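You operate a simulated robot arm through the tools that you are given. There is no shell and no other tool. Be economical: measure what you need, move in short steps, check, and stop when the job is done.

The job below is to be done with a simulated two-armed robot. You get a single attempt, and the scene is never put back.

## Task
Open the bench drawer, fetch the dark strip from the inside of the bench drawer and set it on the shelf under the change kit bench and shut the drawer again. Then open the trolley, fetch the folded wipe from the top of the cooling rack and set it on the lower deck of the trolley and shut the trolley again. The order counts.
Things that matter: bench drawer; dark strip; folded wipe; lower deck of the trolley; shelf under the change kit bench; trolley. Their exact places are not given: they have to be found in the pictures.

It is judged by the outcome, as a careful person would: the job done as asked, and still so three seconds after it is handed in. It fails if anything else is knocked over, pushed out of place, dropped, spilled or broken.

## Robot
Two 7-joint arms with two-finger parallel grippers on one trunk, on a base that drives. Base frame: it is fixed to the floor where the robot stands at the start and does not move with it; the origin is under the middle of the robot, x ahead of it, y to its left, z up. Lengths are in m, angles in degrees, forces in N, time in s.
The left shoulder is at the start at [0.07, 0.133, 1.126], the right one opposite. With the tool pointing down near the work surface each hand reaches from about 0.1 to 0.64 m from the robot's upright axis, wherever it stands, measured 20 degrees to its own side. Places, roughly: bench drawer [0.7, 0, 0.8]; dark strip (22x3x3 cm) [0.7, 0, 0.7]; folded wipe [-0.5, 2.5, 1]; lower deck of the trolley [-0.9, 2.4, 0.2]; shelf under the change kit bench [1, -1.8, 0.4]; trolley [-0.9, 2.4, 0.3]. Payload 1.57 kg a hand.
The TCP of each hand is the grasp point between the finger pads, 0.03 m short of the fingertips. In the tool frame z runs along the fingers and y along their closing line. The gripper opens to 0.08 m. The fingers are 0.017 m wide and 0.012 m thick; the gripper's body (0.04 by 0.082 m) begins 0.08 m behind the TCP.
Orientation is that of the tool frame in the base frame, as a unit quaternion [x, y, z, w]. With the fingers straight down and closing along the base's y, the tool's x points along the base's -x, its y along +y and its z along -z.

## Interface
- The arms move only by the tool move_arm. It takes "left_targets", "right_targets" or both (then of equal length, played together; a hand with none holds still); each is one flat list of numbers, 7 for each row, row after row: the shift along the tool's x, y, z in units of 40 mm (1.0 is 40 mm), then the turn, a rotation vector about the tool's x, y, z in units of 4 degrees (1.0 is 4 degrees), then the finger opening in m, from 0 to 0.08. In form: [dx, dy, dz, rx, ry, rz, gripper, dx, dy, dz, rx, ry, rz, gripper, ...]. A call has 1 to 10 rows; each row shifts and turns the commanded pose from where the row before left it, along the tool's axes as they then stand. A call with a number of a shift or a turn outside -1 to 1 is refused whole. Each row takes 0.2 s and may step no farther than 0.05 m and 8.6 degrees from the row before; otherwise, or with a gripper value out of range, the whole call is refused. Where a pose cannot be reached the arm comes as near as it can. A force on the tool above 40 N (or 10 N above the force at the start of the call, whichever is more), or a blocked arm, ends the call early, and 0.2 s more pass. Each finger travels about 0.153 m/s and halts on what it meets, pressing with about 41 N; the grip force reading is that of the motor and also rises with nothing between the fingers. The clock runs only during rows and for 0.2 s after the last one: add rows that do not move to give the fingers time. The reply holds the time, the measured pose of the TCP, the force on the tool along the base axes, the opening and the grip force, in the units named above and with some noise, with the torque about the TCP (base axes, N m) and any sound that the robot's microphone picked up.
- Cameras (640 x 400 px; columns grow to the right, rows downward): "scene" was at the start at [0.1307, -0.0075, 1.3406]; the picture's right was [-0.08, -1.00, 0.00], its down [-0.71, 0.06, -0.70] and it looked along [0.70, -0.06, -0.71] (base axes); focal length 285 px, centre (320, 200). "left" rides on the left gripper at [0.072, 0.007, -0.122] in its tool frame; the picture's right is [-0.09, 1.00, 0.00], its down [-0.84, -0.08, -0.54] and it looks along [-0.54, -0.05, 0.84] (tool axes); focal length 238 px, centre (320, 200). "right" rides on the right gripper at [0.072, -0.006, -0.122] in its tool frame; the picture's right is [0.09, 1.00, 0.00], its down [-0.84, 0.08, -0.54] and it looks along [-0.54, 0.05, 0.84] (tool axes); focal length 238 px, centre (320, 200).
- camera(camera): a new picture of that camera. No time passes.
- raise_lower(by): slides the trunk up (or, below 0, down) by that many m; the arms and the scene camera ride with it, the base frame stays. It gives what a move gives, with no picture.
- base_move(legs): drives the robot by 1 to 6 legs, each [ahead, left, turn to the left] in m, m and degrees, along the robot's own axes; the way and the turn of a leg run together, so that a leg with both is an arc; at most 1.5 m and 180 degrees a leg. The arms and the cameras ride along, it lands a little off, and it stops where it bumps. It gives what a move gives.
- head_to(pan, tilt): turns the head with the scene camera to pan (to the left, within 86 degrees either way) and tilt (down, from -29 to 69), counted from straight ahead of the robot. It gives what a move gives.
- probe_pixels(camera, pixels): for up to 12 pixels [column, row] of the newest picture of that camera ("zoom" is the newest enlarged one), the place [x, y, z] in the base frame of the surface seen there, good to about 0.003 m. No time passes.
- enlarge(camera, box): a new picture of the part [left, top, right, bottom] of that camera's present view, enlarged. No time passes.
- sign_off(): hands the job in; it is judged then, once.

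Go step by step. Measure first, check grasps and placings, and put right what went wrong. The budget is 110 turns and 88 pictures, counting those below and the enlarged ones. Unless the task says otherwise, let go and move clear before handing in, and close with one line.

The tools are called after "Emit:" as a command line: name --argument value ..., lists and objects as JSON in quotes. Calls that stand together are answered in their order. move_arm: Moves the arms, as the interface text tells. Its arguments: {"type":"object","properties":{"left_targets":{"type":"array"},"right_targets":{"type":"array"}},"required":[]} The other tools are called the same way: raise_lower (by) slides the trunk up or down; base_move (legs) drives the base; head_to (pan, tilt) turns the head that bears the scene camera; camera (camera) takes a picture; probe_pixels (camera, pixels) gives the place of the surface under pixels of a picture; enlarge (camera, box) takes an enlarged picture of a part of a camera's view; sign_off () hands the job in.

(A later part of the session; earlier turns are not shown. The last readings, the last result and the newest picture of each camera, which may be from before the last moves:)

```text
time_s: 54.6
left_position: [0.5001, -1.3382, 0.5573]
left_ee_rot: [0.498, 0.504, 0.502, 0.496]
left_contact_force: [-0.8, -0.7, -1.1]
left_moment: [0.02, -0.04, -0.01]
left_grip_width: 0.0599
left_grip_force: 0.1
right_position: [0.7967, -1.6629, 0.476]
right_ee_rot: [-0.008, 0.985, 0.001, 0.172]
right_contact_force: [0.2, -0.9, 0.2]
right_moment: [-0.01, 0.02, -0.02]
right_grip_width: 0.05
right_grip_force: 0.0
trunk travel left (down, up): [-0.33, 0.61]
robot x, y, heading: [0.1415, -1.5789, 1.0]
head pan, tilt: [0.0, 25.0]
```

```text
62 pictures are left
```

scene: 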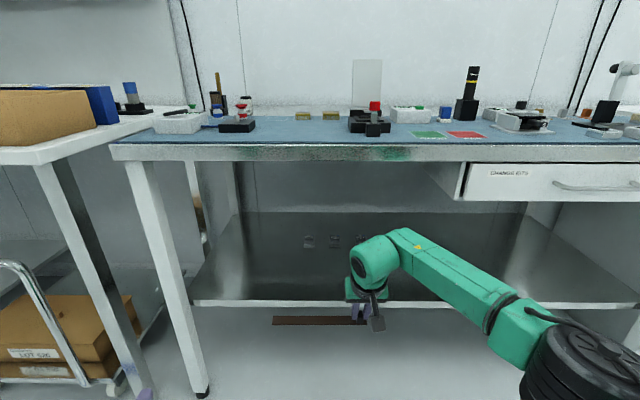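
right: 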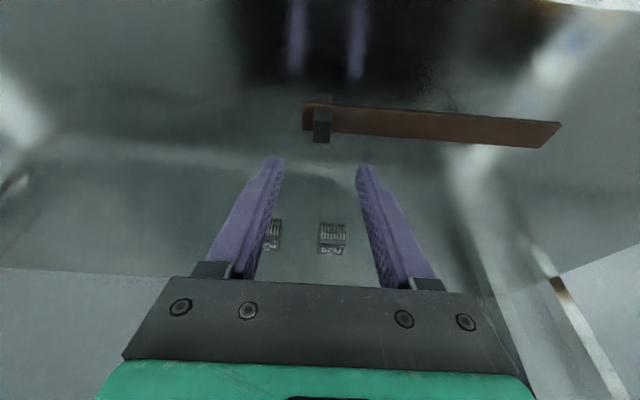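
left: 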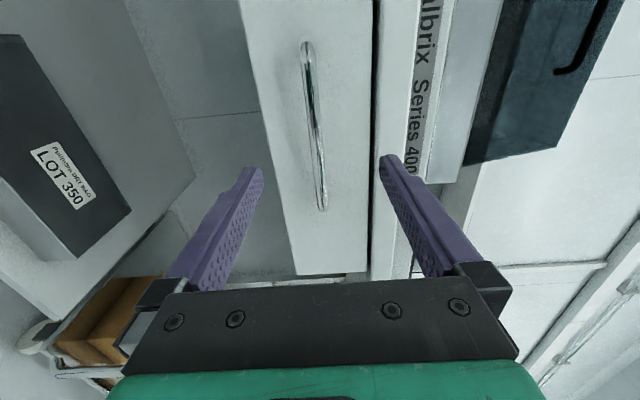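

The strip lies flat on the shelf at (430,125), released. I'll back straight out, then retract the right arm and set up the left hand to shut the drawer.

Emit:
base_move --legs '[[-0.5, 0, 0]]'

Emit:
move_arm --left_targets '[0, 0, 0.5, 0, 0, 0, 0.06, 0, 0, 0.5, 0, 0, 0, 0.06, 0, 0, 0.5, 0, 0, 0, 0.06, 0, 0, 0.5, 0, 0, 0, 0.06, 0, 0, 0.5, 0, 0, 0, 0.06, 0, 0, 0.5, 0, 0, 0, 0.06, 0, 0, 0.5, 0, 0, 0, 0.05, 0, 0, 0.5, 0, 0, 0, 0.04, 0, 0, 0.5, 0, 0, 0, 0.04, 0, 0, 0.5, 0, 0, 0, 0.04]' --right_targets '[0.94, 0, -0.342, 0, 0, 0, 0.05, 0.94, 0, -0.342, 0, 0, 0, 0.05, 0.94, 0, -0.342, 0, 0, 0, 0.05, 0.94, 0, -0.342, 0, 0, 0, 0.05, 0.94, 0, -0.342, 0, 0, 0, 0.05, 0.94, 0, -0.342, 0, 0, 0, 0.05, 0.94, 0, -0.342, 0, 0, 0, 0.05, -0.342, 0, -0.94, 0, 0, 0, 0.05, -0.342, 0, -0.94, 0, 0, 0, 0.05, -0.342, 0, -0.94, 0, 0, 0, 0.05]'

Emit:
base_move --legs '[[0, 1.33, -0.9]]'

Emit:
raise_lower --by 0.22

Emit:
camera --camera "scene"

```text
time_s: 57.6
left_position: [-0.0029, -1.345, 0.5593]
left_ee_rot: [0.499, 0.504, 0.5, 0.497]
left_contact_force: [-0.1, 0.6, -1.2]
left_moment: [-0.03, -0.01, -0.05]
left_grip_width: 0.0601
left_grip_force: 0.0
right_position: [0.2907, -1.6713, 0.4752]
right_ee_rot: [-0.006, 0.985, 0.001, 0.173]
right_contact_force: [-0.4, 0.1, 0.1]
right_moment: [-0.01, 0.0, 0.0]
right_grip_width: 0.05
right_grip_force: 0.1
trunk travel left (down, up): [-0.33, 0.61]
robot x, y, heading: [-0.3613, -1.5854, 0.8]
head pan, tilt: [0.0, 25.0]
```

```text
time_s: 59.8
left_position: [0.197, -1.3429, 0.5576]
left_ee_rot: [0.5, 0.503, 0.501, 0.496]
left_contact_force: [0.5, 0.0, 0.1]
left_moment: [-0.02, 0.02, 0.02]
left_grip_width: 0.0401
left_grip_force: 0.1
right_position: [0.0111, -1.6743, 0.5955]
right_ee_rot: [-0.006, 0.985, 0.001, 0.173]
right_contact_force: [-0.2, -0.3, 0.4]
right_moment: [0.02, -0.01, 0.04]
right_grip_width: 0.0499
right_grip_force: 0.0
trunk travel left (down, up): [-0.33, 0.61]
robot x, y, heading: [-0.362, -1.5874, 0.7]
head pan, tilt: [0.0, 25.0]
```

```text
time_s: 66.5
left_position: [0.1966, -0.0191, 0.5583]
left_ee_rot: [0.503, 0.5, 0.497, 0.5]
left_contact_force: [-0.2, -0.5, -0.5]
left_moment: [0.0, 0.0, 0.03]
left_grip_width: 0.04
left_grip_force: 0.0
right_position: [0.0062, -0.3489, 0.596]
right_ee_rot: [0.001, 0.985, 0.0, 0.172]
right_contact_force: [0.0, 0.3, 0.0]
right_moment: [-0.01, 0.02, -0.01]
right_grip_width: 0.0503
right_grip_force: 0.0
trunk travel left (down, up): [-0.33, 0.61]
robot x, y, heading: [-0.3658, -0.2582, -0.1]
head pan, tilt: [0.0, 25.0]
```

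```text
time_s: 68.8
left_position: [0.1961, -0.0209, 0.7777]
left_ee_rot: [0.502, 0.5, 0.498, 0.5]
left_contact_force: [0.8, 0.1, -0.2]
left_moment: [-0.01, -0.01, 0.0]
left_grip_width: 0.0401
left_grip_force: 0.0
right_position: [0.006, -0.3489, 0.8157]
right_ee_rot: [0.001, 0.985, 0.0, 0.173]
right_contact_force: [-0.4, 0.4, 0.1]
right_moment: [0.01, 0.0, -0.02]
right_grip_width: 0.0501
right_grip_force: 0.2
trunk travel left (down, up): [-0.55, 0.39]
robot x, y, heading: [-0.3655, -0.2513, -0.0]
head pan, tilt: [0.0, 25.0]
```

```text
61 pictures are left
```

scene: 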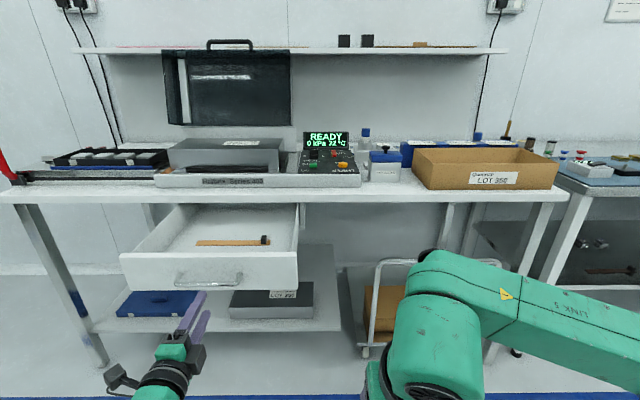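

The left hand is level with the handle (y -0.02, z 0.778). With the fingers straddling the bar, I'll drive forward to push the drawer shut.

Emit:
base_move --legs '[[0.34, 0, 0]]'

Emit:
camera --camera "scene"

```text
time_s: 71.0
left_position: [0.5352, -0.0209, 0.777]
left_ee_rot: [0.502, 0.501, 0.498, 0.499]
left_contact_force: [-0.8, -0.4, -0.3]
left_moment: [0.02, 0.02, 0.0]
left_grip_width: 0.0399
left_grip_force: 0.0
right_position: [0.3463, -0.3496, 0.8162]
right_ee_rot: [0.002, 0.985, -0.001, 0.173]
right_contact_force: [-0.8, -0.2, -0.1]
right_moment: [-0.01, 0.01, 0.01]
right_grip_width: 0.05
right_grip_force: 0.0
trunk travel left (down, up): [-0.55, 0.39]
robot x, y, heading: [-0.0227, -0.2503, -0.2]
head pan, tilt: [0.0, 25.0]
```

```text
60 pictures are left
```

scene: 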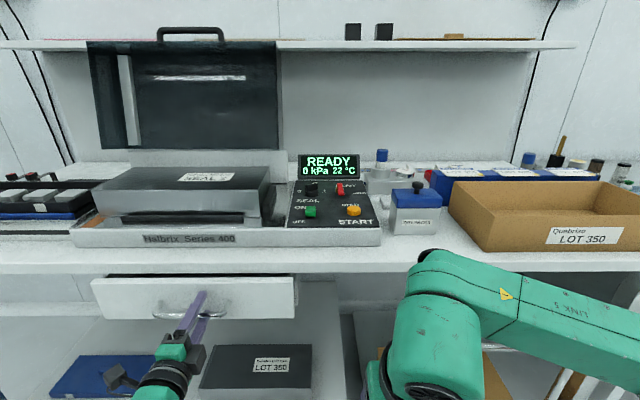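

The drawer is nearly shut. I'll push the last 3–4 cm with the arm.

Emit:
move_arm --left_targets '[0, 0, 0.25, 0, 0, 0, 0.04, 0, 0, 0.25, 0, 0, 0, 0.04, 0, 0, 0.25, 0, 0, 0, 0.04, 0, 0, 0.2, 0, 0, 0, 0.04, 0, 0, 0.1, 0, 0, 0, 0.04]'

Emit:
enlarge --camera "scene" --box '[70, 250, 310, 400]'

```text
time_s: 72.1
left_position: [0.5671, -0.0202, 0.7783]
left_ee_rot: [0.501, 0.502, 0.498, 0.5]
left_contact_force: [-32.8, -0.3, -0.7]
left_moment: [-0.19, -0.78, 0.2]
left_grip_width: 0.0399
left_grip_force: 0.1
right_position: [0.3399, -0.3489, 0.8181]
right_ee_rot: [0.001, 0.984, 0.001, 0.177]
right_contact_force: [-0.3, 0.0, -0.5]
right_moment: [-0.02, -0.01, 0.0]
right_grip_width: 0.0502
right_grip_force: 0.1
trunk travel left (down, up): [-0.55, 0.39]
robot x, y, heading: [-0.0263, -0.2539, 0.0]
head pan, tilt: [0.0, 25.0]
stopped in row 5 (left hand): the force on the tool passed its limit (the readings are from after the stop); the commanded pose is now the measured one
```

```text
2.67 times, centred on (190, 325) of scene
```

zoom: 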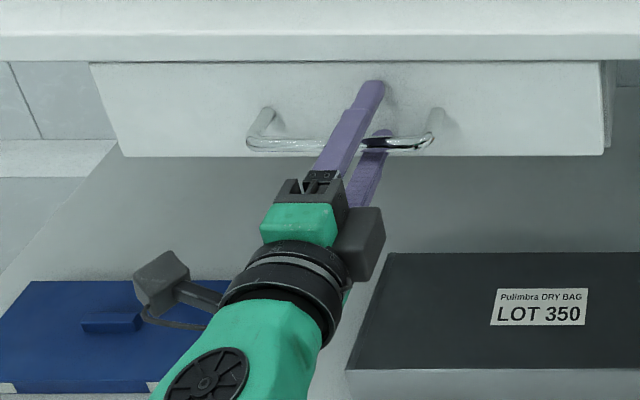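

The drawer hit its stop with the face at x≈0.597, as at the start. I'll withdraw, back off, and look left towards the trolley and cooling rack.

Emit:
move_arm --left_targets '[0, 0, -0.8, 0, 0, 0, 0.04, 0, 0, -1, 0, 0, 0, 0.04, 0, 0, -1, 0, 0, 0, 0.04, 0, 0, -1, 0, 0, 0, 0.04, 0, 0, -1, 0, 0, 0, 0.04]'

Emit:
base_move --legs '[[-0.45, 0, 0]]'

Emit:
raise_lower --by 0.35

Emit:
camera --camera "scene"

Emit:
head_to --pan 80 --tilt 22

Emit:
camera --camera "scene"

```text
time_s: 73.3
left_position: [0.3804, -0.0202, 0.7779]
left_ee_rot: [0.504, 0.501, 0.496, 0.498]
left_contact_force: [0.5, 0.0, 0.1]
left_moment: [0.02, 0.01, 0.01]
left_grip_width: 0.04
left_grip_force: 0.1
right_position: [0.3436, -0.35, 0.8157]
right_ee_rot: [0.001, 0.985, 0.0, 0.173]
right_contact_force: [-1.5, -0.5, 0.2]
right_moment: [-0.01, 0.02, -0.01]
right_grip_width: 0.05
right_grip_force: 0.1
trunk travel left (down, up): [-0.55, 0.39]
robot x, y, heading: [-0.0252, -0.2537, 0.1]
head pan, tilt: [0.0, 25.0]
```

```text
time_s: 76.0
left_position: [-0.0657, -0.0196, 0.7788]
left_ee_rot: [0.504, 0.5, 0.496, 0.5]
left_contact_force: [-0.1, 0.4, -0.4]
left_moment: [0.0, 0.0, -0.03]
left_grip_width: 0.04
left_grip_force: 0.1
right_position: [-0.1002, -0.3485, 0.8156]
right_ee_rot: [0.002, 0.985, -0.001, 0.174]
right_contact_force: [0.0, -0.2, 0.0]
right_moment: [0.02, 0.0, -0.02]
right_grip_width: 0.0502
right_grip_force: 0.1
trunk travel left (down, up): [-0.55, 0.39]
robot x, y, heading: [-0.471, -0.255, -0.4]
head pan, tilt: [0.0, 25.0]
```

```text
time_s: 79.4
left_position: [-0.0649, -0.0199, 1.1286]
left_ee_rot: [0.504, 0.501, 0.496, 0.499]
left_contact_force: [0.1, -0.1, -0.1]
left_moment: [-0.02, 0.04, -0.02]
left_grip_width: 0.0398
left_grip_force: 0.1
right_position: [-0.1005, -0.3485, 1.1644]
right_ee_rot: [0.002, 0.985, -0.001, 0.175]
right_contact_force: [-0.9, -0.3, -0.1]
right_moment: [0.0, 0.01, 0.02]
right_grip_width: 0.05
right_grip_force: 0.2
trunk travel left (down, up): [-0.9, 0.04]
robot x, y, heading: [-0.4698, -0.2573, -0.2]
head pan, tilt: [0.0, 25.0]
```

```text
58 pictures are left
```

scene: 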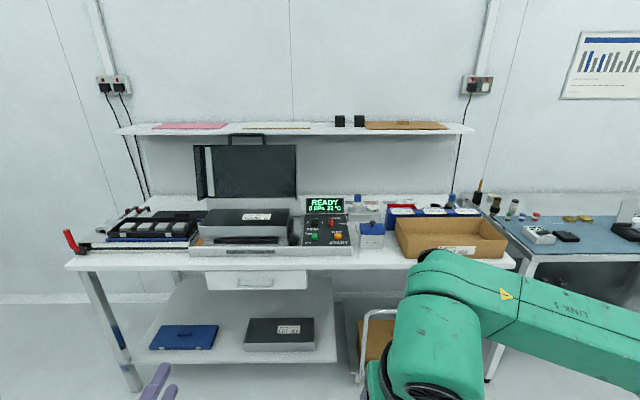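

```text
time_s: 80.9
left_position: [-0.0637, -0.019, 1.1284]
left_ee_rot: [0.505, 0.501, 0.495, 0.499]
left_contact_force: [-0.1, -0.7, -0.8]
left_moment: [0.04, 0.03, 0.01]
left_grip_width: 0.0399
left_grip_force: 0.0
right_position: [-0.1005, -0.3485, 1.1649]
right_ee_rot: [0.001, 0.985, 0.0, 0.173]
right_contact_force: [0.5, -0.3, -0.1]
right_moment: [0.0, 0.02, 0.02]
right_grip_width: 0.0499
right_grip_force: 0.1
trunk travel left (down, up): [-0.9, 0.04]
robot x, y, heading: [-0.4712, -0.2565, -0.1]
head pan, tilt: [80.0, 22.0]
```

```text
57 pictures are left
```

scene: 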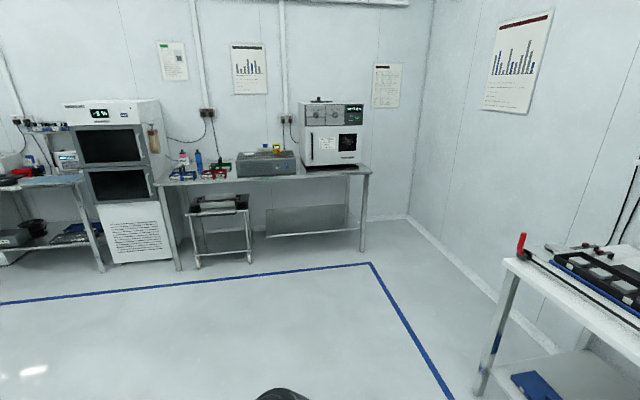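

The drawer looks shut. To the left I see a steel bench, with a small trolley under it at (220,225) and a rack-like box at (265,163). I'll zoom in and measure.

Emit:
enlarge --camera "scene" --box '[150, 130, 390, 280]'

Emit:
probe_pixels --camera "scene" --pixels '[[265, 155], [265, 172], [220, 205], [220, 250], [250, 245], [197, 260], [300, 178], [362, 245], [180, 262], [300, 240], [218, 237]]'

```text
2.67 times, centred on (270, 205) of scene
```

zoom: 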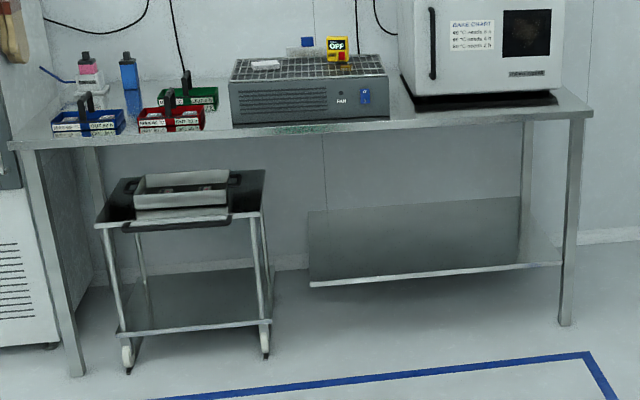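

```text
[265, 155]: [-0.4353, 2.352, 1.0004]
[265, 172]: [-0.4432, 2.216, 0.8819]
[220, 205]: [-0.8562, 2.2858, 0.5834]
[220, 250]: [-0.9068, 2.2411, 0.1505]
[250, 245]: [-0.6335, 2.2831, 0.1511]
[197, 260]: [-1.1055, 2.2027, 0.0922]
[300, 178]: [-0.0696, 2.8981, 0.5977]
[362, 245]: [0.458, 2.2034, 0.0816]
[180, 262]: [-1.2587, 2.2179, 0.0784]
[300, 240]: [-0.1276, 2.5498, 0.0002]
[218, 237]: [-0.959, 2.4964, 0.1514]
```

The trolley stands under the steel bench (top z≈0.58, deck z≈0.15, x≈-0.87, front y≈2.2) with a black handle bar facing me. A white wipe lies on the mesh cooling rack at zoom (265,64). I'll turn left and drive closer.

Emit:
base_move --legs '[[0, 0, 90], [1.35, 0.35, 0]]'

Emit:
head_to --pan 0 --tilt 35

Emit:
camera --camera "scene"

```text
time_s: 91.7
left_position: [-1.0254, 1.5132, 1.1282]
left_ee_rot: [0.009, 0.711, 0.703, 0.009]
left_contact_force: [0.6, -0.3, 0.5]
left_moment: [-0.03, 0.0, 0.01]
left_grip_width: 0.04
left_grip_force: 0.1
right_position: [-0.6986, 1.4726, 1.1661]
right_ee_rot: [-0.689, 0.704, 0.121, 0.124]
right_contact_force: [-0.2, -0.5, 0.7]
right_moment: [0.02, 0.01, -0.01]
right_grip_width: 0.0499
right_grip_force: 0.0
trunk travel left (down, up): [-0.9, 0.04]
robot x, y, heading: [-0.8048, 1.1011, 88.8]
head pan, tilt: [80.0, 22.0]
```

```text
time_s: 93.2
left_position: [-1.0268, 1.5146, 1.1279]
left_ee_rot: [0.009, 0.711, 0.703, 0.009]
left_contact_force: [0.4, 0.6, -0.2]
left_moment: [0.04, 0.01, -0.01]
left_grip_width: 0.0402
left_grip_force: 0.1
right_position: [-0.6968, 1.472, 1.1659]
right_ee_rot: [-0.689, 0.704, 0.122, 0.124]
right_contact_force: [-0.5, 0.0, 0.8]
right_moment: [-0.02, 0.03, 0.0]
right_grip_width: 0.0499
right_grip_force: 0.1
trunk travel left (down, up): [-0.9, 0.04]
robot x, y, heading: [-0.8002, 1.1043, 88.9]
head pan, tilt: [0.0, 35.0]
```

```text
55 pictures are left
```

scene: 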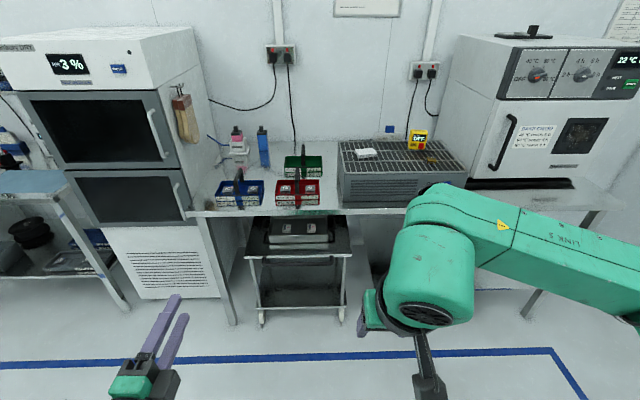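

Emit:
enlarge --camera "scene" --box '[220, 200, 380, 300]'

Emit:
probe_pixels --camera "zoom" --pixels '[[165, 245], [320, 255], [440, 247], [510, 220], [100, 225], [320, 225], [320, 350], [320, 432], [170, 440], [470, 430], [320, 200], [320, 280]]'

Emit:
enlarge --camera "scene" --box '[320, 120, 480, 220]'

Emit:
probe_pixels --camera "scene" --pixels '[[358, 154], [374, 152], [366, 149], [366, 157], [345, 170], [400, 190], [420, 140], [400, 210], [345, 143], [432, 160]]'

```text
4.00 times, centred on (300, 250) of scene
```

zoom: 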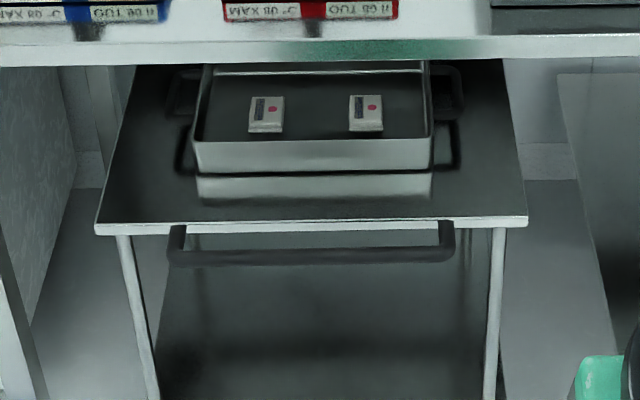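

```text
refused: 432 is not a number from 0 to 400
```

```text
4.00 times, centred on (400, 170) of scene
```

zoom: 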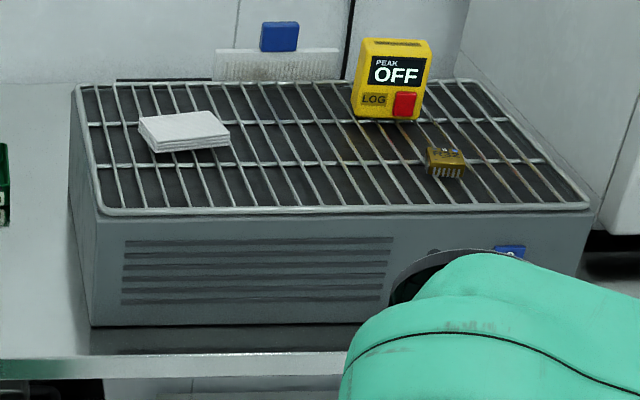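

```text
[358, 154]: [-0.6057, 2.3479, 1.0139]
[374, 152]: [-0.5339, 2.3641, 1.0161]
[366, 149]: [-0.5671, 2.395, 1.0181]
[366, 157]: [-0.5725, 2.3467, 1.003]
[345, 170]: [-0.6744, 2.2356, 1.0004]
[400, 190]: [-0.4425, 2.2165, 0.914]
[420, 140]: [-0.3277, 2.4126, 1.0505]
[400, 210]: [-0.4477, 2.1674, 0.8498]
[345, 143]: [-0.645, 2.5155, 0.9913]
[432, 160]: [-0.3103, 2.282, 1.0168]
```

The wipe is about 8 x 5.5 cm, lying on the rack at (-0.57, 2.37) with its top at z≈1.016. I'll measure the trolley handle and the wipe corners.

Emit:
probe_pixels --camera "zoom" --pixels '[[140, 122], [213, 112], [230, 140], [152, 150], [190, 130], [190, 144], [445, 150], [445, 172], [250, 200], [150, 206]]'

Emit:
enlarge --camera "scene" --box '[228, 210, 372, 300]'

Emit:
probe_pixels --camera "scene" --pixels '[[264, 261], [280, 265], [300, 265], [320, 264], [332, 261], [300, 256], [246, 257], [351, 255], [300, 300], [300, 308], [260, 310], [340, 310]]'

```text
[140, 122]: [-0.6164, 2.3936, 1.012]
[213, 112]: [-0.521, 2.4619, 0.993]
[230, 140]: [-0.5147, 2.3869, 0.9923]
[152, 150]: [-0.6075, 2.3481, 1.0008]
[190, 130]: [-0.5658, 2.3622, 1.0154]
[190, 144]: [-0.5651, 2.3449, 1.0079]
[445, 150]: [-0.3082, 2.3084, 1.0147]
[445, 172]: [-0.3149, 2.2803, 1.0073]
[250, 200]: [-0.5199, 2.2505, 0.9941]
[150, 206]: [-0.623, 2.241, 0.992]
```

```text
4.44 times, centred on (300, 255) of scene
```

zoom: 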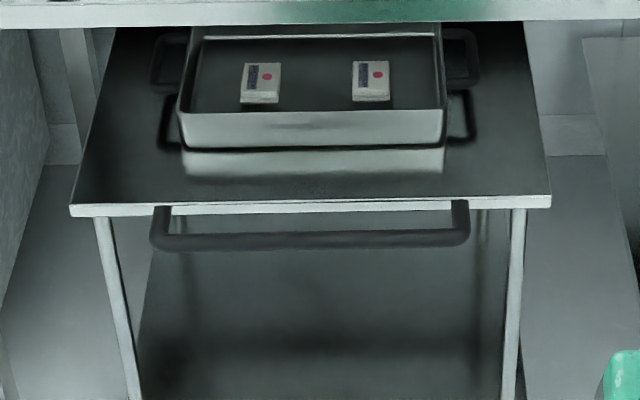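

```text
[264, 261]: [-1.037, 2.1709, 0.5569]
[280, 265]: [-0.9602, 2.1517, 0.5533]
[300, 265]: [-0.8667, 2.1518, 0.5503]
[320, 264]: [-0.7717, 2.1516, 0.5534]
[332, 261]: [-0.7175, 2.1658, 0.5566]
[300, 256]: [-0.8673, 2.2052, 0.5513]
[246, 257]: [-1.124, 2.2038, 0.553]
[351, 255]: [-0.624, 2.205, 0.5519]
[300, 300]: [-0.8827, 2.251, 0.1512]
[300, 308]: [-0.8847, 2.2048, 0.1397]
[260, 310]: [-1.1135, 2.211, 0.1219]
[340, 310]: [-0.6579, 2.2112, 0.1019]
```

The handle bar is at y≈2.16, z≈0.547, x from -1.03 to -0.72. I'll lower the trunk to handle height and approach with the left hand.

Emit:
raise_lower --by -0.58

Emit:
base_move --legs '[[0.4, -0.14, 1.0]]'

Emit:
move_arm --left_targets '[0, 0, 0.7, 0, 0, 0, 0.06, 0, 0, 0.7, 0, 0, 0, 0.06, 0, 0, 0.7, 0, 0, 0, 0.06, 0, 0, 0.7, 0, 0, 0, 0.06, 0, 0, 0.7, 0, 0, 0, 0.06]'

Emit:
camera --camera "left"

Emit:
camera --camera "scene"

```text
refused: -0.58 is not a number from -0.4 to 0.4
```

```text
time_s: 95.8
left_position: [-0.8932, 1.904, 1.1278]
left_ee_rot: [0.001, 0.711, 0.704, 0.0]
left_contact_force: [0.0, -0.7, 0.2]
left_moment: [0.02, -0.01, 0.0]
left_grip_width: 0.0401
left_grip_force: 0.0
right_position: [-0.5634, 1.8689, 1.1661]
right_ee_rot: [-0.696, 0.697, 0.123, 0.123]
right_contact_force: [0.3, -0.8, -0.6]
right_moment: [0.0, 0.02, 0.01]
right_grip_width: 0.0498
right_grip_force: 0.1
trunk travel left (down, up): [-0.9, 0.04]
robot x, y, heading: [-0.6534, 1.5005, 89.7]
head pan, tilt: [0.0, 35.0]
```

```text
time_s: 97.0
left_position: [-0.8908, 2.0479, 1.1245]
left_ee_rot: [0.001, 0.711, 0.703, 0.001]
left_contact_force: [-0.3, 0.1, 0.2]
left_moment: [0.01, -0.02, 0.0]
left_grip_width: 0.0601
left_grip_force: 0.1
right_position: [-0.5625, 1.8721, 1.1647]
right_ee_rot: [-0.696, 0.697, 0.122, 0.123]
right_contact_force: [-0.8, 0.3, -0.1]
right_moment: [-0.01, 0.0, -0.01]
right_grip_width: 0.0498
right_grip_force: 0.1
trunk travel left (down, up): [-0.9, 0.04]
robot x, y, heading: [-0.6599, 1.5011, 90.0]
head pan, tilt: [0.0, 35.0]
```

```text
51 pictures are left
```

left: 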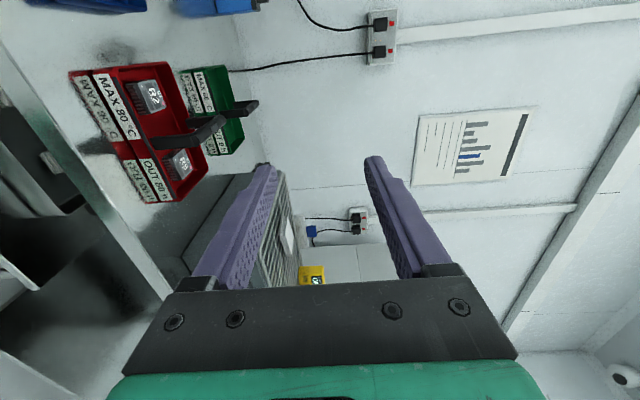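

```text
50 pictures are left
```

scene: 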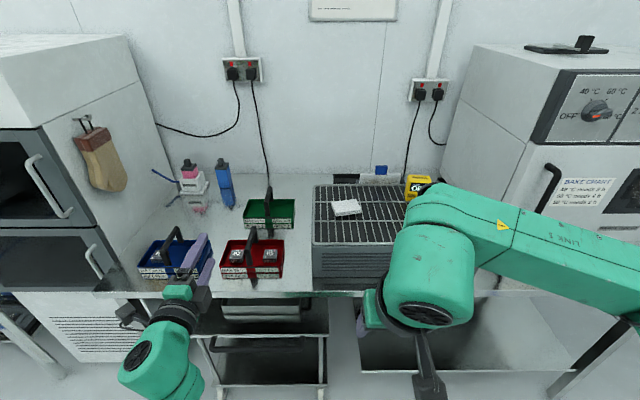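

The trunk step was too big and was refused, so the hand is still high but clear of everything (tips at y 2.08, handle at 2.145). I'll lower in two steps.

Emit:
raise_lower --by -0.4

Emit:
raise_lower --by -0.177

Emit:
camera --camera "left"

Emit:
camera --camera "scene"

```text
time_s: 100.9
left_position: [-0.8906, 2.0475, 0.7266]
left_ee_rot: [0.002, 0.711, 0.703, 0.001]
left_contact_force: [-0.4, 0.5, 0.3]
left_moment: [0.0, -0.01, -0.03]
left_grip_width: 0.0599
left_grip_force: 0.2
right_position: [-0.5621, 1.8713, 0.7655]
right_ee_rot: [-0.696, 0.697, 0.124, 0.123]
right_contact_force: [0.0, 0.7, 0.2]
right_moment: [-0.01, 0.0, -0.03]
right_grip_width: 0.0501
right_grip_force: 0.1
trunk travel left (down, up): [-0.5, 0.44]
robot x, y, heading: [-0.6559, 1.4987, 90.1]
head pan, tilt: [0.0, 35.0]
```

```text
time_s: 102.8
left_position: [-0.8912, 2.0461, 0.5485]
left_ee_rot: [0.002, 0.711, 0.703, 0.001]
left_contact_force: [0.1, -0.5, 0.2]
left_moment: [-0.01, 0.03, -0.01]
left_grip_width: 0.0597
left_grip_force: 0.0
right_position: [-0.5635, 1.8705, 0.5882]
right_ee_rot: [-0.696, 0.697, 0.122, 0.123]
right_contact_force: [0.7, 0.0, 0.2]
right_moment: [0.01, 0.02, 0.0]
right_grip_width: 0.0501
right_grip_force: 0.0
trunk travel left (down, up): [-0.323, 0.617]
robot x, y, heading: [-0.6536, 1.4986, 89.8]
head pan, tilt: [0.0, 35.0]
```

```text
49 pictures are left
```

left: 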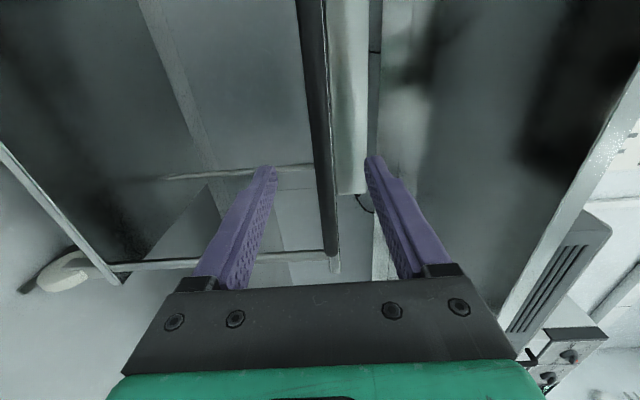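

```text
48 pictures are left
```

scene: 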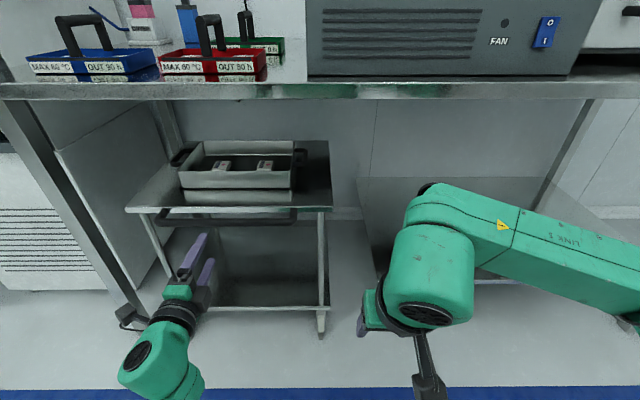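

The bar runs between the fingers (column 320, fingers at 265 and 370). I'll advance 10.5 cm and close.

Emit:
move_arm --left_targets '[0, 0, 0.88, 0, 0, 0, 0.06, 0, 0, 0.88, 0, 0, 0, 0.06, 0, 0, 0.88, 0, 0, 0, 0.06, 0, 0, 0, 0, 0, 0, 0.0, 0, 0, 0, 0, 0, 0, 0.0, 0, 0, 0, 0, 0, 0, 0.0]'

```text
time_s: 104.2
left_position: [-0.8906, 2.1531, 0.5476]
left_ee_rot: [0.001, 0.711, 0.703, 0.002]
left_contact_force: [-0.6, 3.4, 2.5]
left_moment: [0.02, 0.02, -0.28]
left_grip_width: 0.0197
left_grip_force: 33.9
right_position: [-0.5625, 1.8715, 0.588]
right_ee_rot: [-0.696, 0.697, 0.122, 0.122]
right_contact_force: [-0.2, -0.1, 0.2]
right_moment: [0.02, 0.02, 0.0]
right_grip_width: 0.0503
right_grip_force: 0.0
trunk travel left (down, up): [-0.323, 0.617]
robot x, y, heading: [-0.6557, 1.4979, 90.0]
head pan, tilt: [0.0, 35.0]
```

The bar is gripped (20 mm). I'll pull back gently and check that the trolley follows.

Emit:
base_move --legs '[[-0.12, 0, 0]]'

Emit:
camera --camera "scene"

```text
time_s: 105.5
left_position: [-0.8898, 2.0327, 0.5478]
left_ee_rot: [0.002, 0.711, 0.703, 0.002]
left_contact_force: [7.7, 2.0, 2.4]
left_moment: [0.03, -0.01, 0.27]
left_grip_width: 0.0199
left_grip_force: 33.8
right_position: [-0.5622, 1.7515, 0.5893]
right_ee_rot: [-0.696, 0.697, 0.123, 0.122]
right_contact_force: [-1.1, 0.0, -0.2]
right_moment: [0.0, 0.02, -0.02]
right_grip_width: 0.05
right_grip_force: 0.0
trunk travel left (down, up): [-0.323, 0.617]
robot x, y, heading: [-0.6551, 1.3806, 90.1]
head pan, tilt: [0.0, 35.0]
```

```text
47 pictures are left
```

scene: 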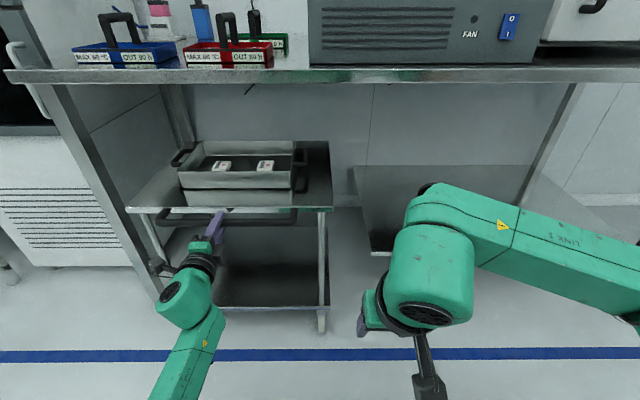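

The trolley rolls out with the hand. I'll pull another 23 cm, release the bar, and begin turning the right hand for the wipe.

Emit:
base_move --legs '[[-0.23, 0, 0]]'

Emit:
move_arm --left_targets '[0, 0, 0, 0, 0, 0, 0.06, 0, 0, 0, 0, 0, 0, 0.06, 0, 0, -0.8, 0, 0, 0, 0.06, 0, 0, -0.8, 0, 0, 0, 0.06, 0, 0, -1, 0, 0, 0, 0.06, 0, 0, -1, 0, 0, 0, 0.06, 0, 0, -1, 0, 0, 0, 0.06, 0, 0, -1, 0, 0, 0, 0.06, 0, 0, 0, 0, 0, 0, 0.06, 0, 0, 0, 0, 0, 0, 0.06]' --right_targets '[0, 0, 0, 0, 1, 0, 0.05, 0, 0, 0, 0, 1, 0, 0.05, 0, 0, 0, 0, 1, 0, 0.05, 0, 0, 0, 0, 1, 0, 0.05, 0, 0, 0, 0, 1, 0, 0.05, 0, 0, 0, 0, 0, -1, 0.08, 0, 0, 0, 0, 0, -1, 0.08, 0, 0, 0, 0, 0, -1, 0.08, 0, 0, 0, 0, 0, -1, 0.08, 0, 0, 0, 0, 0, -1, 0.08]'

Emit:
camera --camera "scene"

```text
time_s: 107.2
left_position: [-0.8889, 1.8025, 0.5489]
left_ee_rot: [0.002, 0.711, 0.703, 0.003]
left_contact_force: [6.7, 0.0, 1.0]
left_moment: [0.02, -0.01, 0.22]
left_grip_width: 0.0199
left_grip_force: 33.2
right_position: [-0.5627, 1.5203, 0.5886]
right_ee_rot: [-0.696, 0.697, 0.122, 0.123]
right_contact_force: [0.4, 0.0, 0.2]
right_moment: [0.0, 0.0, 0.04]
right_grip_width: 0.0499
right_grip_force: 0.0
trunk travel left (down, up): [-0.323, 0.617]
robot x, y, heading: [-0.6564, 1.1502, 89.8]
head pan, tilt: [0.0, 35.0]
```

```text
time_s: 109.4
left_position: [-0.8926, 1.578, 0.5489]
left_ee_rot: [0.003, 0.711, 0.703, 0.003]
left_contact_force: [0.2, 0.4, -0.4]
left_moment: [0.02, 0.02, 0.01]
left_grip_width: 0.0599
left_grip_force: 0.0
right_position: [-0.5623, 1.5206, 0.5875]
right_ee_rot: [0.819, -0.573, 0.001, 0.0]
right_contact_force: [0.4, 0.2, 0.0]
right_moment: [0.01, -0.02, 0.01]
right_grip_width: 0.0801
right_grip_force: 0.0
trunk travel left (down, up): [-0.323, 0.617]
robot x, y, heading: [-0.6537, 1.153, 89.9]
head pan, tilt: [0.0, 35.0]
```

```text
46 pictures are left
```

scene: 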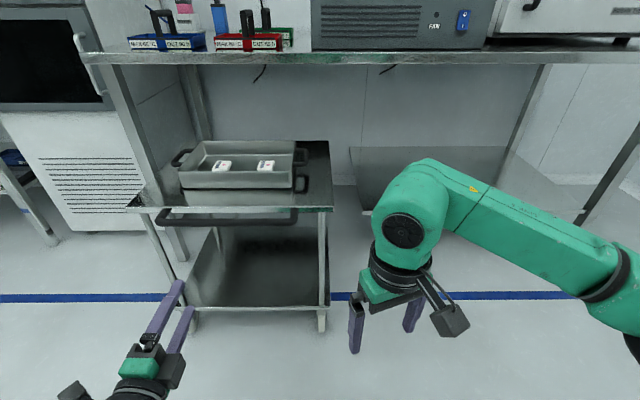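

The trolley is out 35 cm and the tray on it is undisturbed. I'll finish the right-hand turn while raising, and look down to judge the base's footprint.

Emit:
move_arm --right_targets '[0, 0, 0, 0, 0, -1, 0.08, 0, 0, 0, 0, 0, -1, 0.08, 0, 0, 0, 0, 0, -1, 0.08, 0, 0, 0, 0, 0, -1, 0.08, 0, 0, 0, 0, 0, -1, 0.08, 0, 0, 0, 0, 0, -1, 0.08, 0, 0, 0, 0, 0, -1, 0.08, 0, 0, 0, 0, 0, -1, 0.08, 0, 0, 0, 0, 0, -1, 0.08, 0, 0, 0, 0, 0, -1, 0.08]'

Emit:
move_arm --right_targets '[0, 0, 0, 0, 0, -1, 0.08, 0, 0, 0, 0, 0, -1, 0.08, 0, 0, 0, 0, 0, -1, 0.08, 0, 0, 0, 0, 0, -1, 0.08, 0, 0, 0, 0, 0, -1, 0.08, 0, 0, 0, 0, 0, -1, 0.08, 0, 0, 0, 0, 0, -1, 0.08, 0, 0, 0, 0, 0, -0.5, 0.08]'

Emit:
raise_lower --by 0.4

Emit:
raise_lower --by 0.16

Emit:
head_to --pan 0 --tilt 69

Emit:
camera --camera "scene"

```text
time_s: 111.6
left_position: [-0.8923, 1.579, 0.5494]
left_ee_rot: [0.003, 0.711, 0.704, 0.002]
left_contact_force: [-0.5, 0.2, -0.3]
left_moment: [0.01, 0.01, 0.01]
left_grip_width: 0.0599
left_grip_force: 0.1
right_position: [-0.5641, 1.5214, 0.5882]
right_ee_rot: [0.945, -0.327, 0.0, 0.0]
right_contact_force: [0.4, 0.0, -1.2]
right_moment: [0.01, -0.02, 0.01]
right_grip_width: 0.0799
right_grip_force: 0.1
right hand out of reach, approached as far as the arm can: row 9, 10
trunk travel left (down, up): [-0.323, 0.617]
robot x, y, heading: [-0.66, 1.1493, 90.0]
head pan, tilt: [0.0, 35.0]
```

```text
time_s: 113.4
left_position: [-0.8925, 1.5783, 0.5493]
left_ee_rot: [0.003, 0.711, 0.703, 0.002]
left_contact_force: [-0.4, 0.6, 0.0]
left_moment: [0.02, -0.01, 0.01]
left_grip_width: 0.0601
left_grip_force: 0.0
right_position: [-0.5639, 1.5203, 0.588]
right_ee_rot: [0.951, -0.31, 0.0, 0.0]
right_contact_force: [-0.2, -0.3, 0.1]
right_moment: [-0.01, 0.03, 0.01]
right_grip_width: 0.0799
right_grip_force: 0.0
right hand out of reach, approached as far as the arm can: row 1, 2, 3, 4, 5, 6, 7
trunk travel left (down, up): [-0.323, 0.617]
robot x, y, heading: [-0.6537, 1.1516, 89.9]
head pan, tilt: [0.0, 35.0]
```

```text
time_s: 117.2
left_position: [-0.8927, 1.5795, 0.9502]
left_ee_rot: [0.003, 0.711, 0.703, 0.003]
left_contact_force: [0.0, 0.3, -0.5]
left_moment: [0.01, 0.01, -0.02]
left_grip_width: 0.06
left_grip_force: 0.0
right_position: [-0.5612, 1.5213, 0.9884]
right_ee_rot: [0.951, -0.31, 0.0, 0.0]
right_contact_force: [-0.1, -0.5, 0.3]
right_moment: [-0.01, 0.01, 0.0]
right_grip_width: 0.08
right_grip_force: 0.1
trunk travel left (down, up): [-0.723, 0.217]
robot x, y, heading: [-0.6573, 1.1518, 89.6]
head pan, tilt: [0.0, 35.0]
```

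```text
time_s: 119.1
left_position: [-0.8923, 1.5793, 1.1089]
left_ee_rot: [0.002, 0.711, 0.703, 0.002]
left_contact_force: [0.3, -0.2, -0.3]
left_moment: [0.01, -0.02, -0.03]
left_grip_width: 0.0603
left_grip_force: 0.1
right_position: [-0.5618, 1.5206, 1.1493]
right_ee_rot: [0.951, -0.309, 0.0, 0.001]
right_contact_force: [-0.2, -0.1, 0.5]
right_moment: [-0.03, 0.04, 0.0]
right_grip_width: 0.0797
right_grip_force: 0.0
trunk travel left (down, up): [-0.883, 0.057]
robot x, y, heading: [-0.6543, 1.1491, 89.7]
head pan, tilt: [0.0, 35.0]
```

```text
time_s: 120.1
left_position: [-0.8928, 1.5787, 1.1097]
left_ee_rot: [0.003, 0.711, 0.703, 0.003]
left_contact_force: [-0.2, 0.1, 0.5]
left_moment: [0.03, -0.02, -0.02]
left_grip_width: 0.0598
left_grip_force: 0.0
right_position: [-0.5618, 1.5218, 1.1479]
right_ee_rot: [0.951, -0.31, -0.001, -0.001]
right_contact_force: [-1.1, -0.4, -0.3]
right_moment: [-0.02, -0.02, 0.01]
right_grip_width: 0.0801
right_grip_force: 0.1
trunk travel left (down, up): [-0.883, 0.057]
robot x, y, heading: [-0.6532, 1.1534, 89.9]
head pan, tilt: [0.0, 68.8]
```

```text
45 pictures are left
```

scene: 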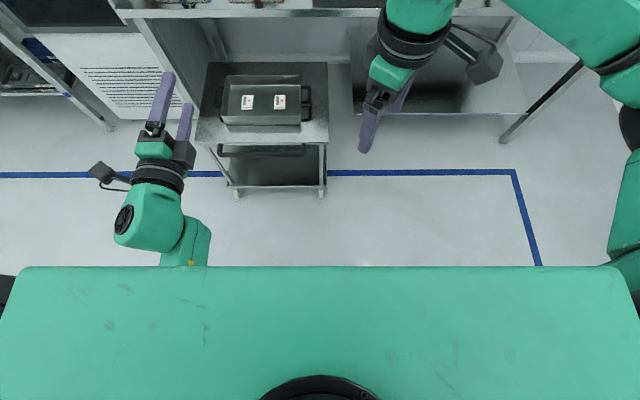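

The right wrist stops 36° short of the wanted angle, so I'll let the base make up the rest by standing to the right of the trolley, facing diagonally (heading ≈126°). I'll drive there with the hands above bench clutter.

Emit:
base_move --legs '[[0, -0.38, 0], [0.45, 0, 0], [0, 0, 36]]'

Emit:
head_to --pan 0 --tilt 40

Emit:
camera --camera "scene"

Emit:
camera --camera "right"

```text
time_s: 126.5
left_position: [-0.7138, 1.8105, 1.1097]
left_ee_rot: [-0.213, 0.677, 0.671, -0.211]
left_contact_force: [-0.5, 0.1, 0.7]
left_moment: [-0.02, -0.01, 0.03]
left_grip_width: 0.06
left_grip_force: 0.0
right_position: [-0.4121, 1.9541, 1.1483]
right_ee_rot: [1.0, -0.006, 0.0, -0.001]
right_contact_force: [0.5, 0.1, 0.0]
right_moment: [0.02, 0.01, 0.03]
right_grip_width: 0.0801
right_grip_force: 0.1
trunk travel left (down, up): [-0.883, 0.057]
robot x, y, heading: [-0.2765, 1.5989, 125.5]
head pan, tilt: [0.0, 68.8]
```

```text
time_s: 127.4
left_position: [-0.7134, 1.8112, 1.1104]
left_ee_rot: [-0.214, 0.678, 0.67, -0.211]
left_contact_force: [-0.6, -0.2, 0.1]
left_moment: [0.03, -0.01, 0.01]
left_grip_width: 0.06
left_grip_force: 0.0
right_position: [-0.4112, 1.954, 1.1481]
right_ee_rot: [1.0, -0.006, 0.0, 0.0]
right_contact_force: [0.3, -0.5, 0.1]
right_moment: [0.02, -0.01, -0.01]
right_grip_width: 0.0798
right_grip_force: 0.1
trunk travel left (down, up): [-0.883, 0.057]
robot x, y, heading: [-0.2716, 1.6006, 125.2]
head pan, tilt: [0.0, 40.0]
```

```text
44 pictures are left
```

scene: 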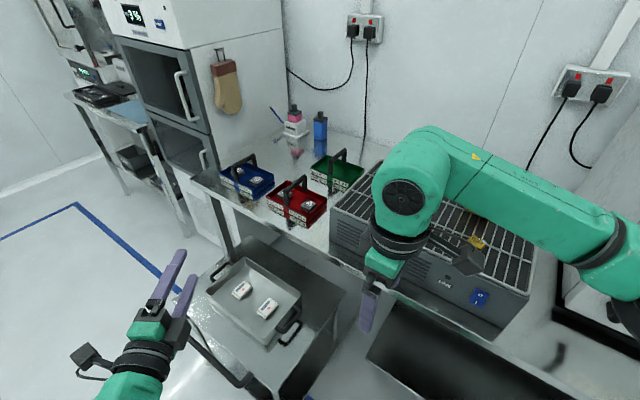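

```text
43 pictures are left
```

right: 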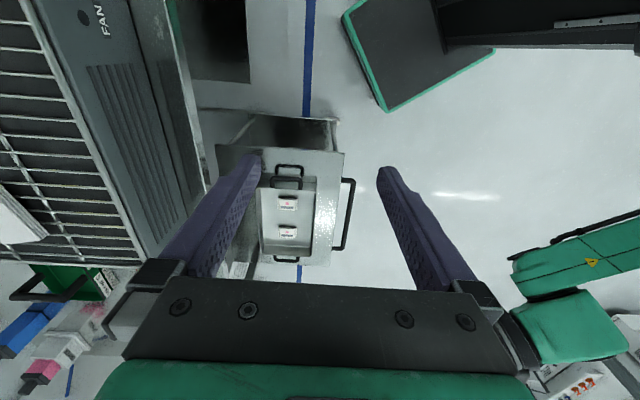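

The hand now points down, closing along y. Part of my base shows in the right view (corners near (345,15), (385,110), (495,48)), so I'll check its clearance to the trolley.

Emit:
probe_pixels --camera "right" --pixels '[[346, 15], [387, 108], [490, 50], [336, 120], [343, 155], [352, 180], [330, 262], [8, 215], [40, 232], [5, 190]]'

```text
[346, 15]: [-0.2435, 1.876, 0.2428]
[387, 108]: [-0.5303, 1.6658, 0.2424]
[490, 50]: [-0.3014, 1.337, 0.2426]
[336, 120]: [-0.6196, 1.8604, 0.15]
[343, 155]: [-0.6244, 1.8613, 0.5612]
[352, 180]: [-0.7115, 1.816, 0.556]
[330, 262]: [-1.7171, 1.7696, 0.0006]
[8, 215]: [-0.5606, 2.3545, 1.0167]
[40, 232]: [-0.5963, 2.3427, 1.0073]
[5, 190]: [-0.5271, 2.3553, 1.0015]
```

My base is about 0.40 x 0.36 m. I'll stand at about (-0.31, 1.85), which keeps it clear of the trolley, and bring the hand over the rack.

Emit:
base_move --legs '[[0.226, -0.113, 0.4]]'

Emit:
move_arm --right_targets '[-0.7, -0.8, 0, 0, 0, 0, 0.08, -0.7, -0.8, 0, 0, 0, 0, 0.08, -0.7, -0.8, 0, 0, 0, 0, 0.08]'

Emit:
camera --camera "right"

Emit:
camera --camera "scene"

```text
time_s: 129.2
left_position: [-0.7563, 2.0535, 1.1098]
left_ee_rot: [-0.218, 0.676, 0.671, -0.214]
left_contact_force: [-0.5, 0.0, 0.5]
left_moment: [0.0, 0.01, 0.01]
left_grip_width: 0.0602
left_grip_force: 0.0
right_position: [-0.4546, 2.2, 1.1485]
right_ee_rot: [1.0, 0.0, -0.001, -0.001]
right_contact_force: [-1.0, -0.1, 0.2]
right_moment: [0.0, -0.05, -0.02]
right_grip_width: 0.0802
right_grip_force: 0.0
trunk travel left (down, up): [-0.883, 0.057]
robot x, y, heading: [-0.3164, 1.8498, 126.2]
head pan, tilt: [0.0, 40.0]
```

```text
time_s: 130.0
left_position: [-0.7559, 2.0554, 1.1098]
left_ee_rot: [-0.217, 0.677, 0.67, -0.215]
left_contact_force: [-0.3, -0.3, 0.3]
left_moment: [-0.03, 0.03, -0.01]
left_grip_width: 0.0598
left_grip_force: 0.1
right_position: [-0.4555, 2.2033, 1.1482]
right_ee_rot: [1.0, -0.001, 0.0, 0.001]
right_contact_force: [-0.1, -1.0, -0.1]
right_moment: [0.03, 0.0, -0.03]
right_grip_width: 0.0798
right_grip_force: 0.0
right hand out of reach, approached as far as the arm can: row 1, 2, 3
trunk travel left (down, up): [-0.883, 0.057]
robot x, y, heading: [-0.3139, 1.8444, 125.7]
head pan, tilt: [0.0, 40.0]
```

```text
42 pictures are left
```

right: 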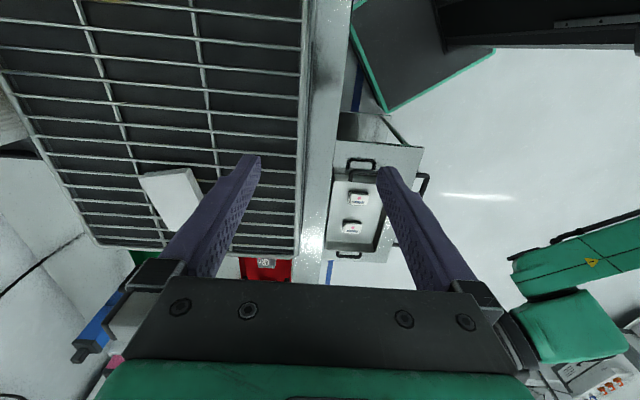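

```text
41 pictures are left
```

scene: 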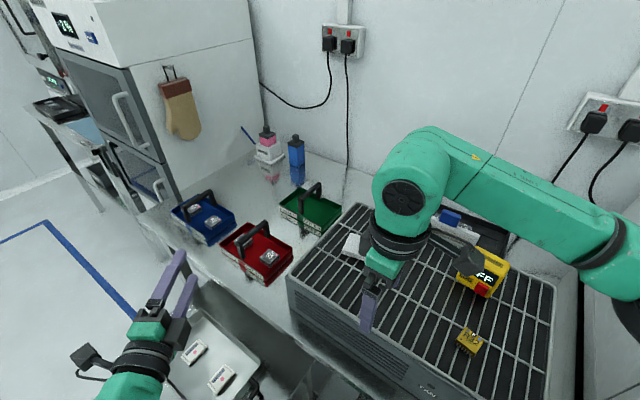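

The arm can't move left from here, since the wrist is at its limit, so I'll turn it back a bit for slack. First I'll measure the wipe's exact corners from this view.

Emit:
enlarge --camera "right" --box '[100, 140, 260, 240]'

Emit:
probe_pixels --camera "right" --pixels '[[141, 178], [189, 170], [205, 197], [172, 228], [165, 195], [180, 190]]'

Emit:
move_arm --right_targets '[0, 0, 0, 0, 0, 1, 0.08, 0, 0, 0, 0, 0, 1, 0.08, 0, 0, 0, 0, 0, 1, 0.08, -0.7, -0.8, 0, 0, 0, 0, 0.08, -0.7, -0.8, 0, 0, 0, 0, 0.08, -0.7, -0.8, 0, 0, 0, 0, 0.08]'

```text
4.00 times, centred on (180, 190) of right
```

zoom: 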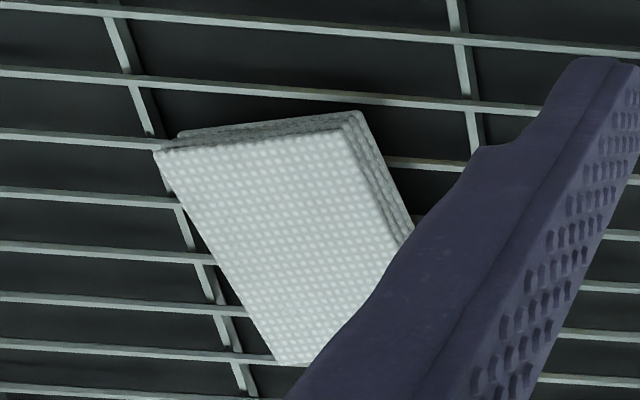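

```text
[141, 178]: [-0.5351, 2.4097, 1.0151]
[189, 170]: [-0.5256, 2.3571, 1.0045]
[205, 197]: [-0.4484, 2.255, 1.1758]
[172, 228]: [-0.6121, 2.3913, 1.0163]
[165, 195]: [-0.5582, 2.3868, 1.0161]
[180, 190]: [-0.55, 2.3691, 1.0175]
```

```text
time_s: 131.4
left_position: [-0.7554, 2.0542, 1.1088]
left_ee_rot: [-0.218, 0.676, 0.67, -0.215]
left_contact_force: [-0.2, -0.3, -0.4]
left_moment: [0.0, -0.01, -0.01]
left_grip_width: 0.0602
left_grip_force: 0.1
right_position: [-0.4822, 2.2652, 1.1484]
right_ee_rot: [0.994, -0.109, -0.001, 0.001]
right_contact_force: [0.3, 0.0, 0.4]
right_moment: [0.03, 0.05, -0.01]
right_grip_width: 0.08
right_grip_force: 0.1
right hand out of reach, approached as far as the arm can: row 5, 6
trunk travel left (down, up): [-0.883, 0.057]
robot x, y, heading: [-0.3202, 1.8489, 125.9]
head pan, tilt: [0.0, 40.0]
```

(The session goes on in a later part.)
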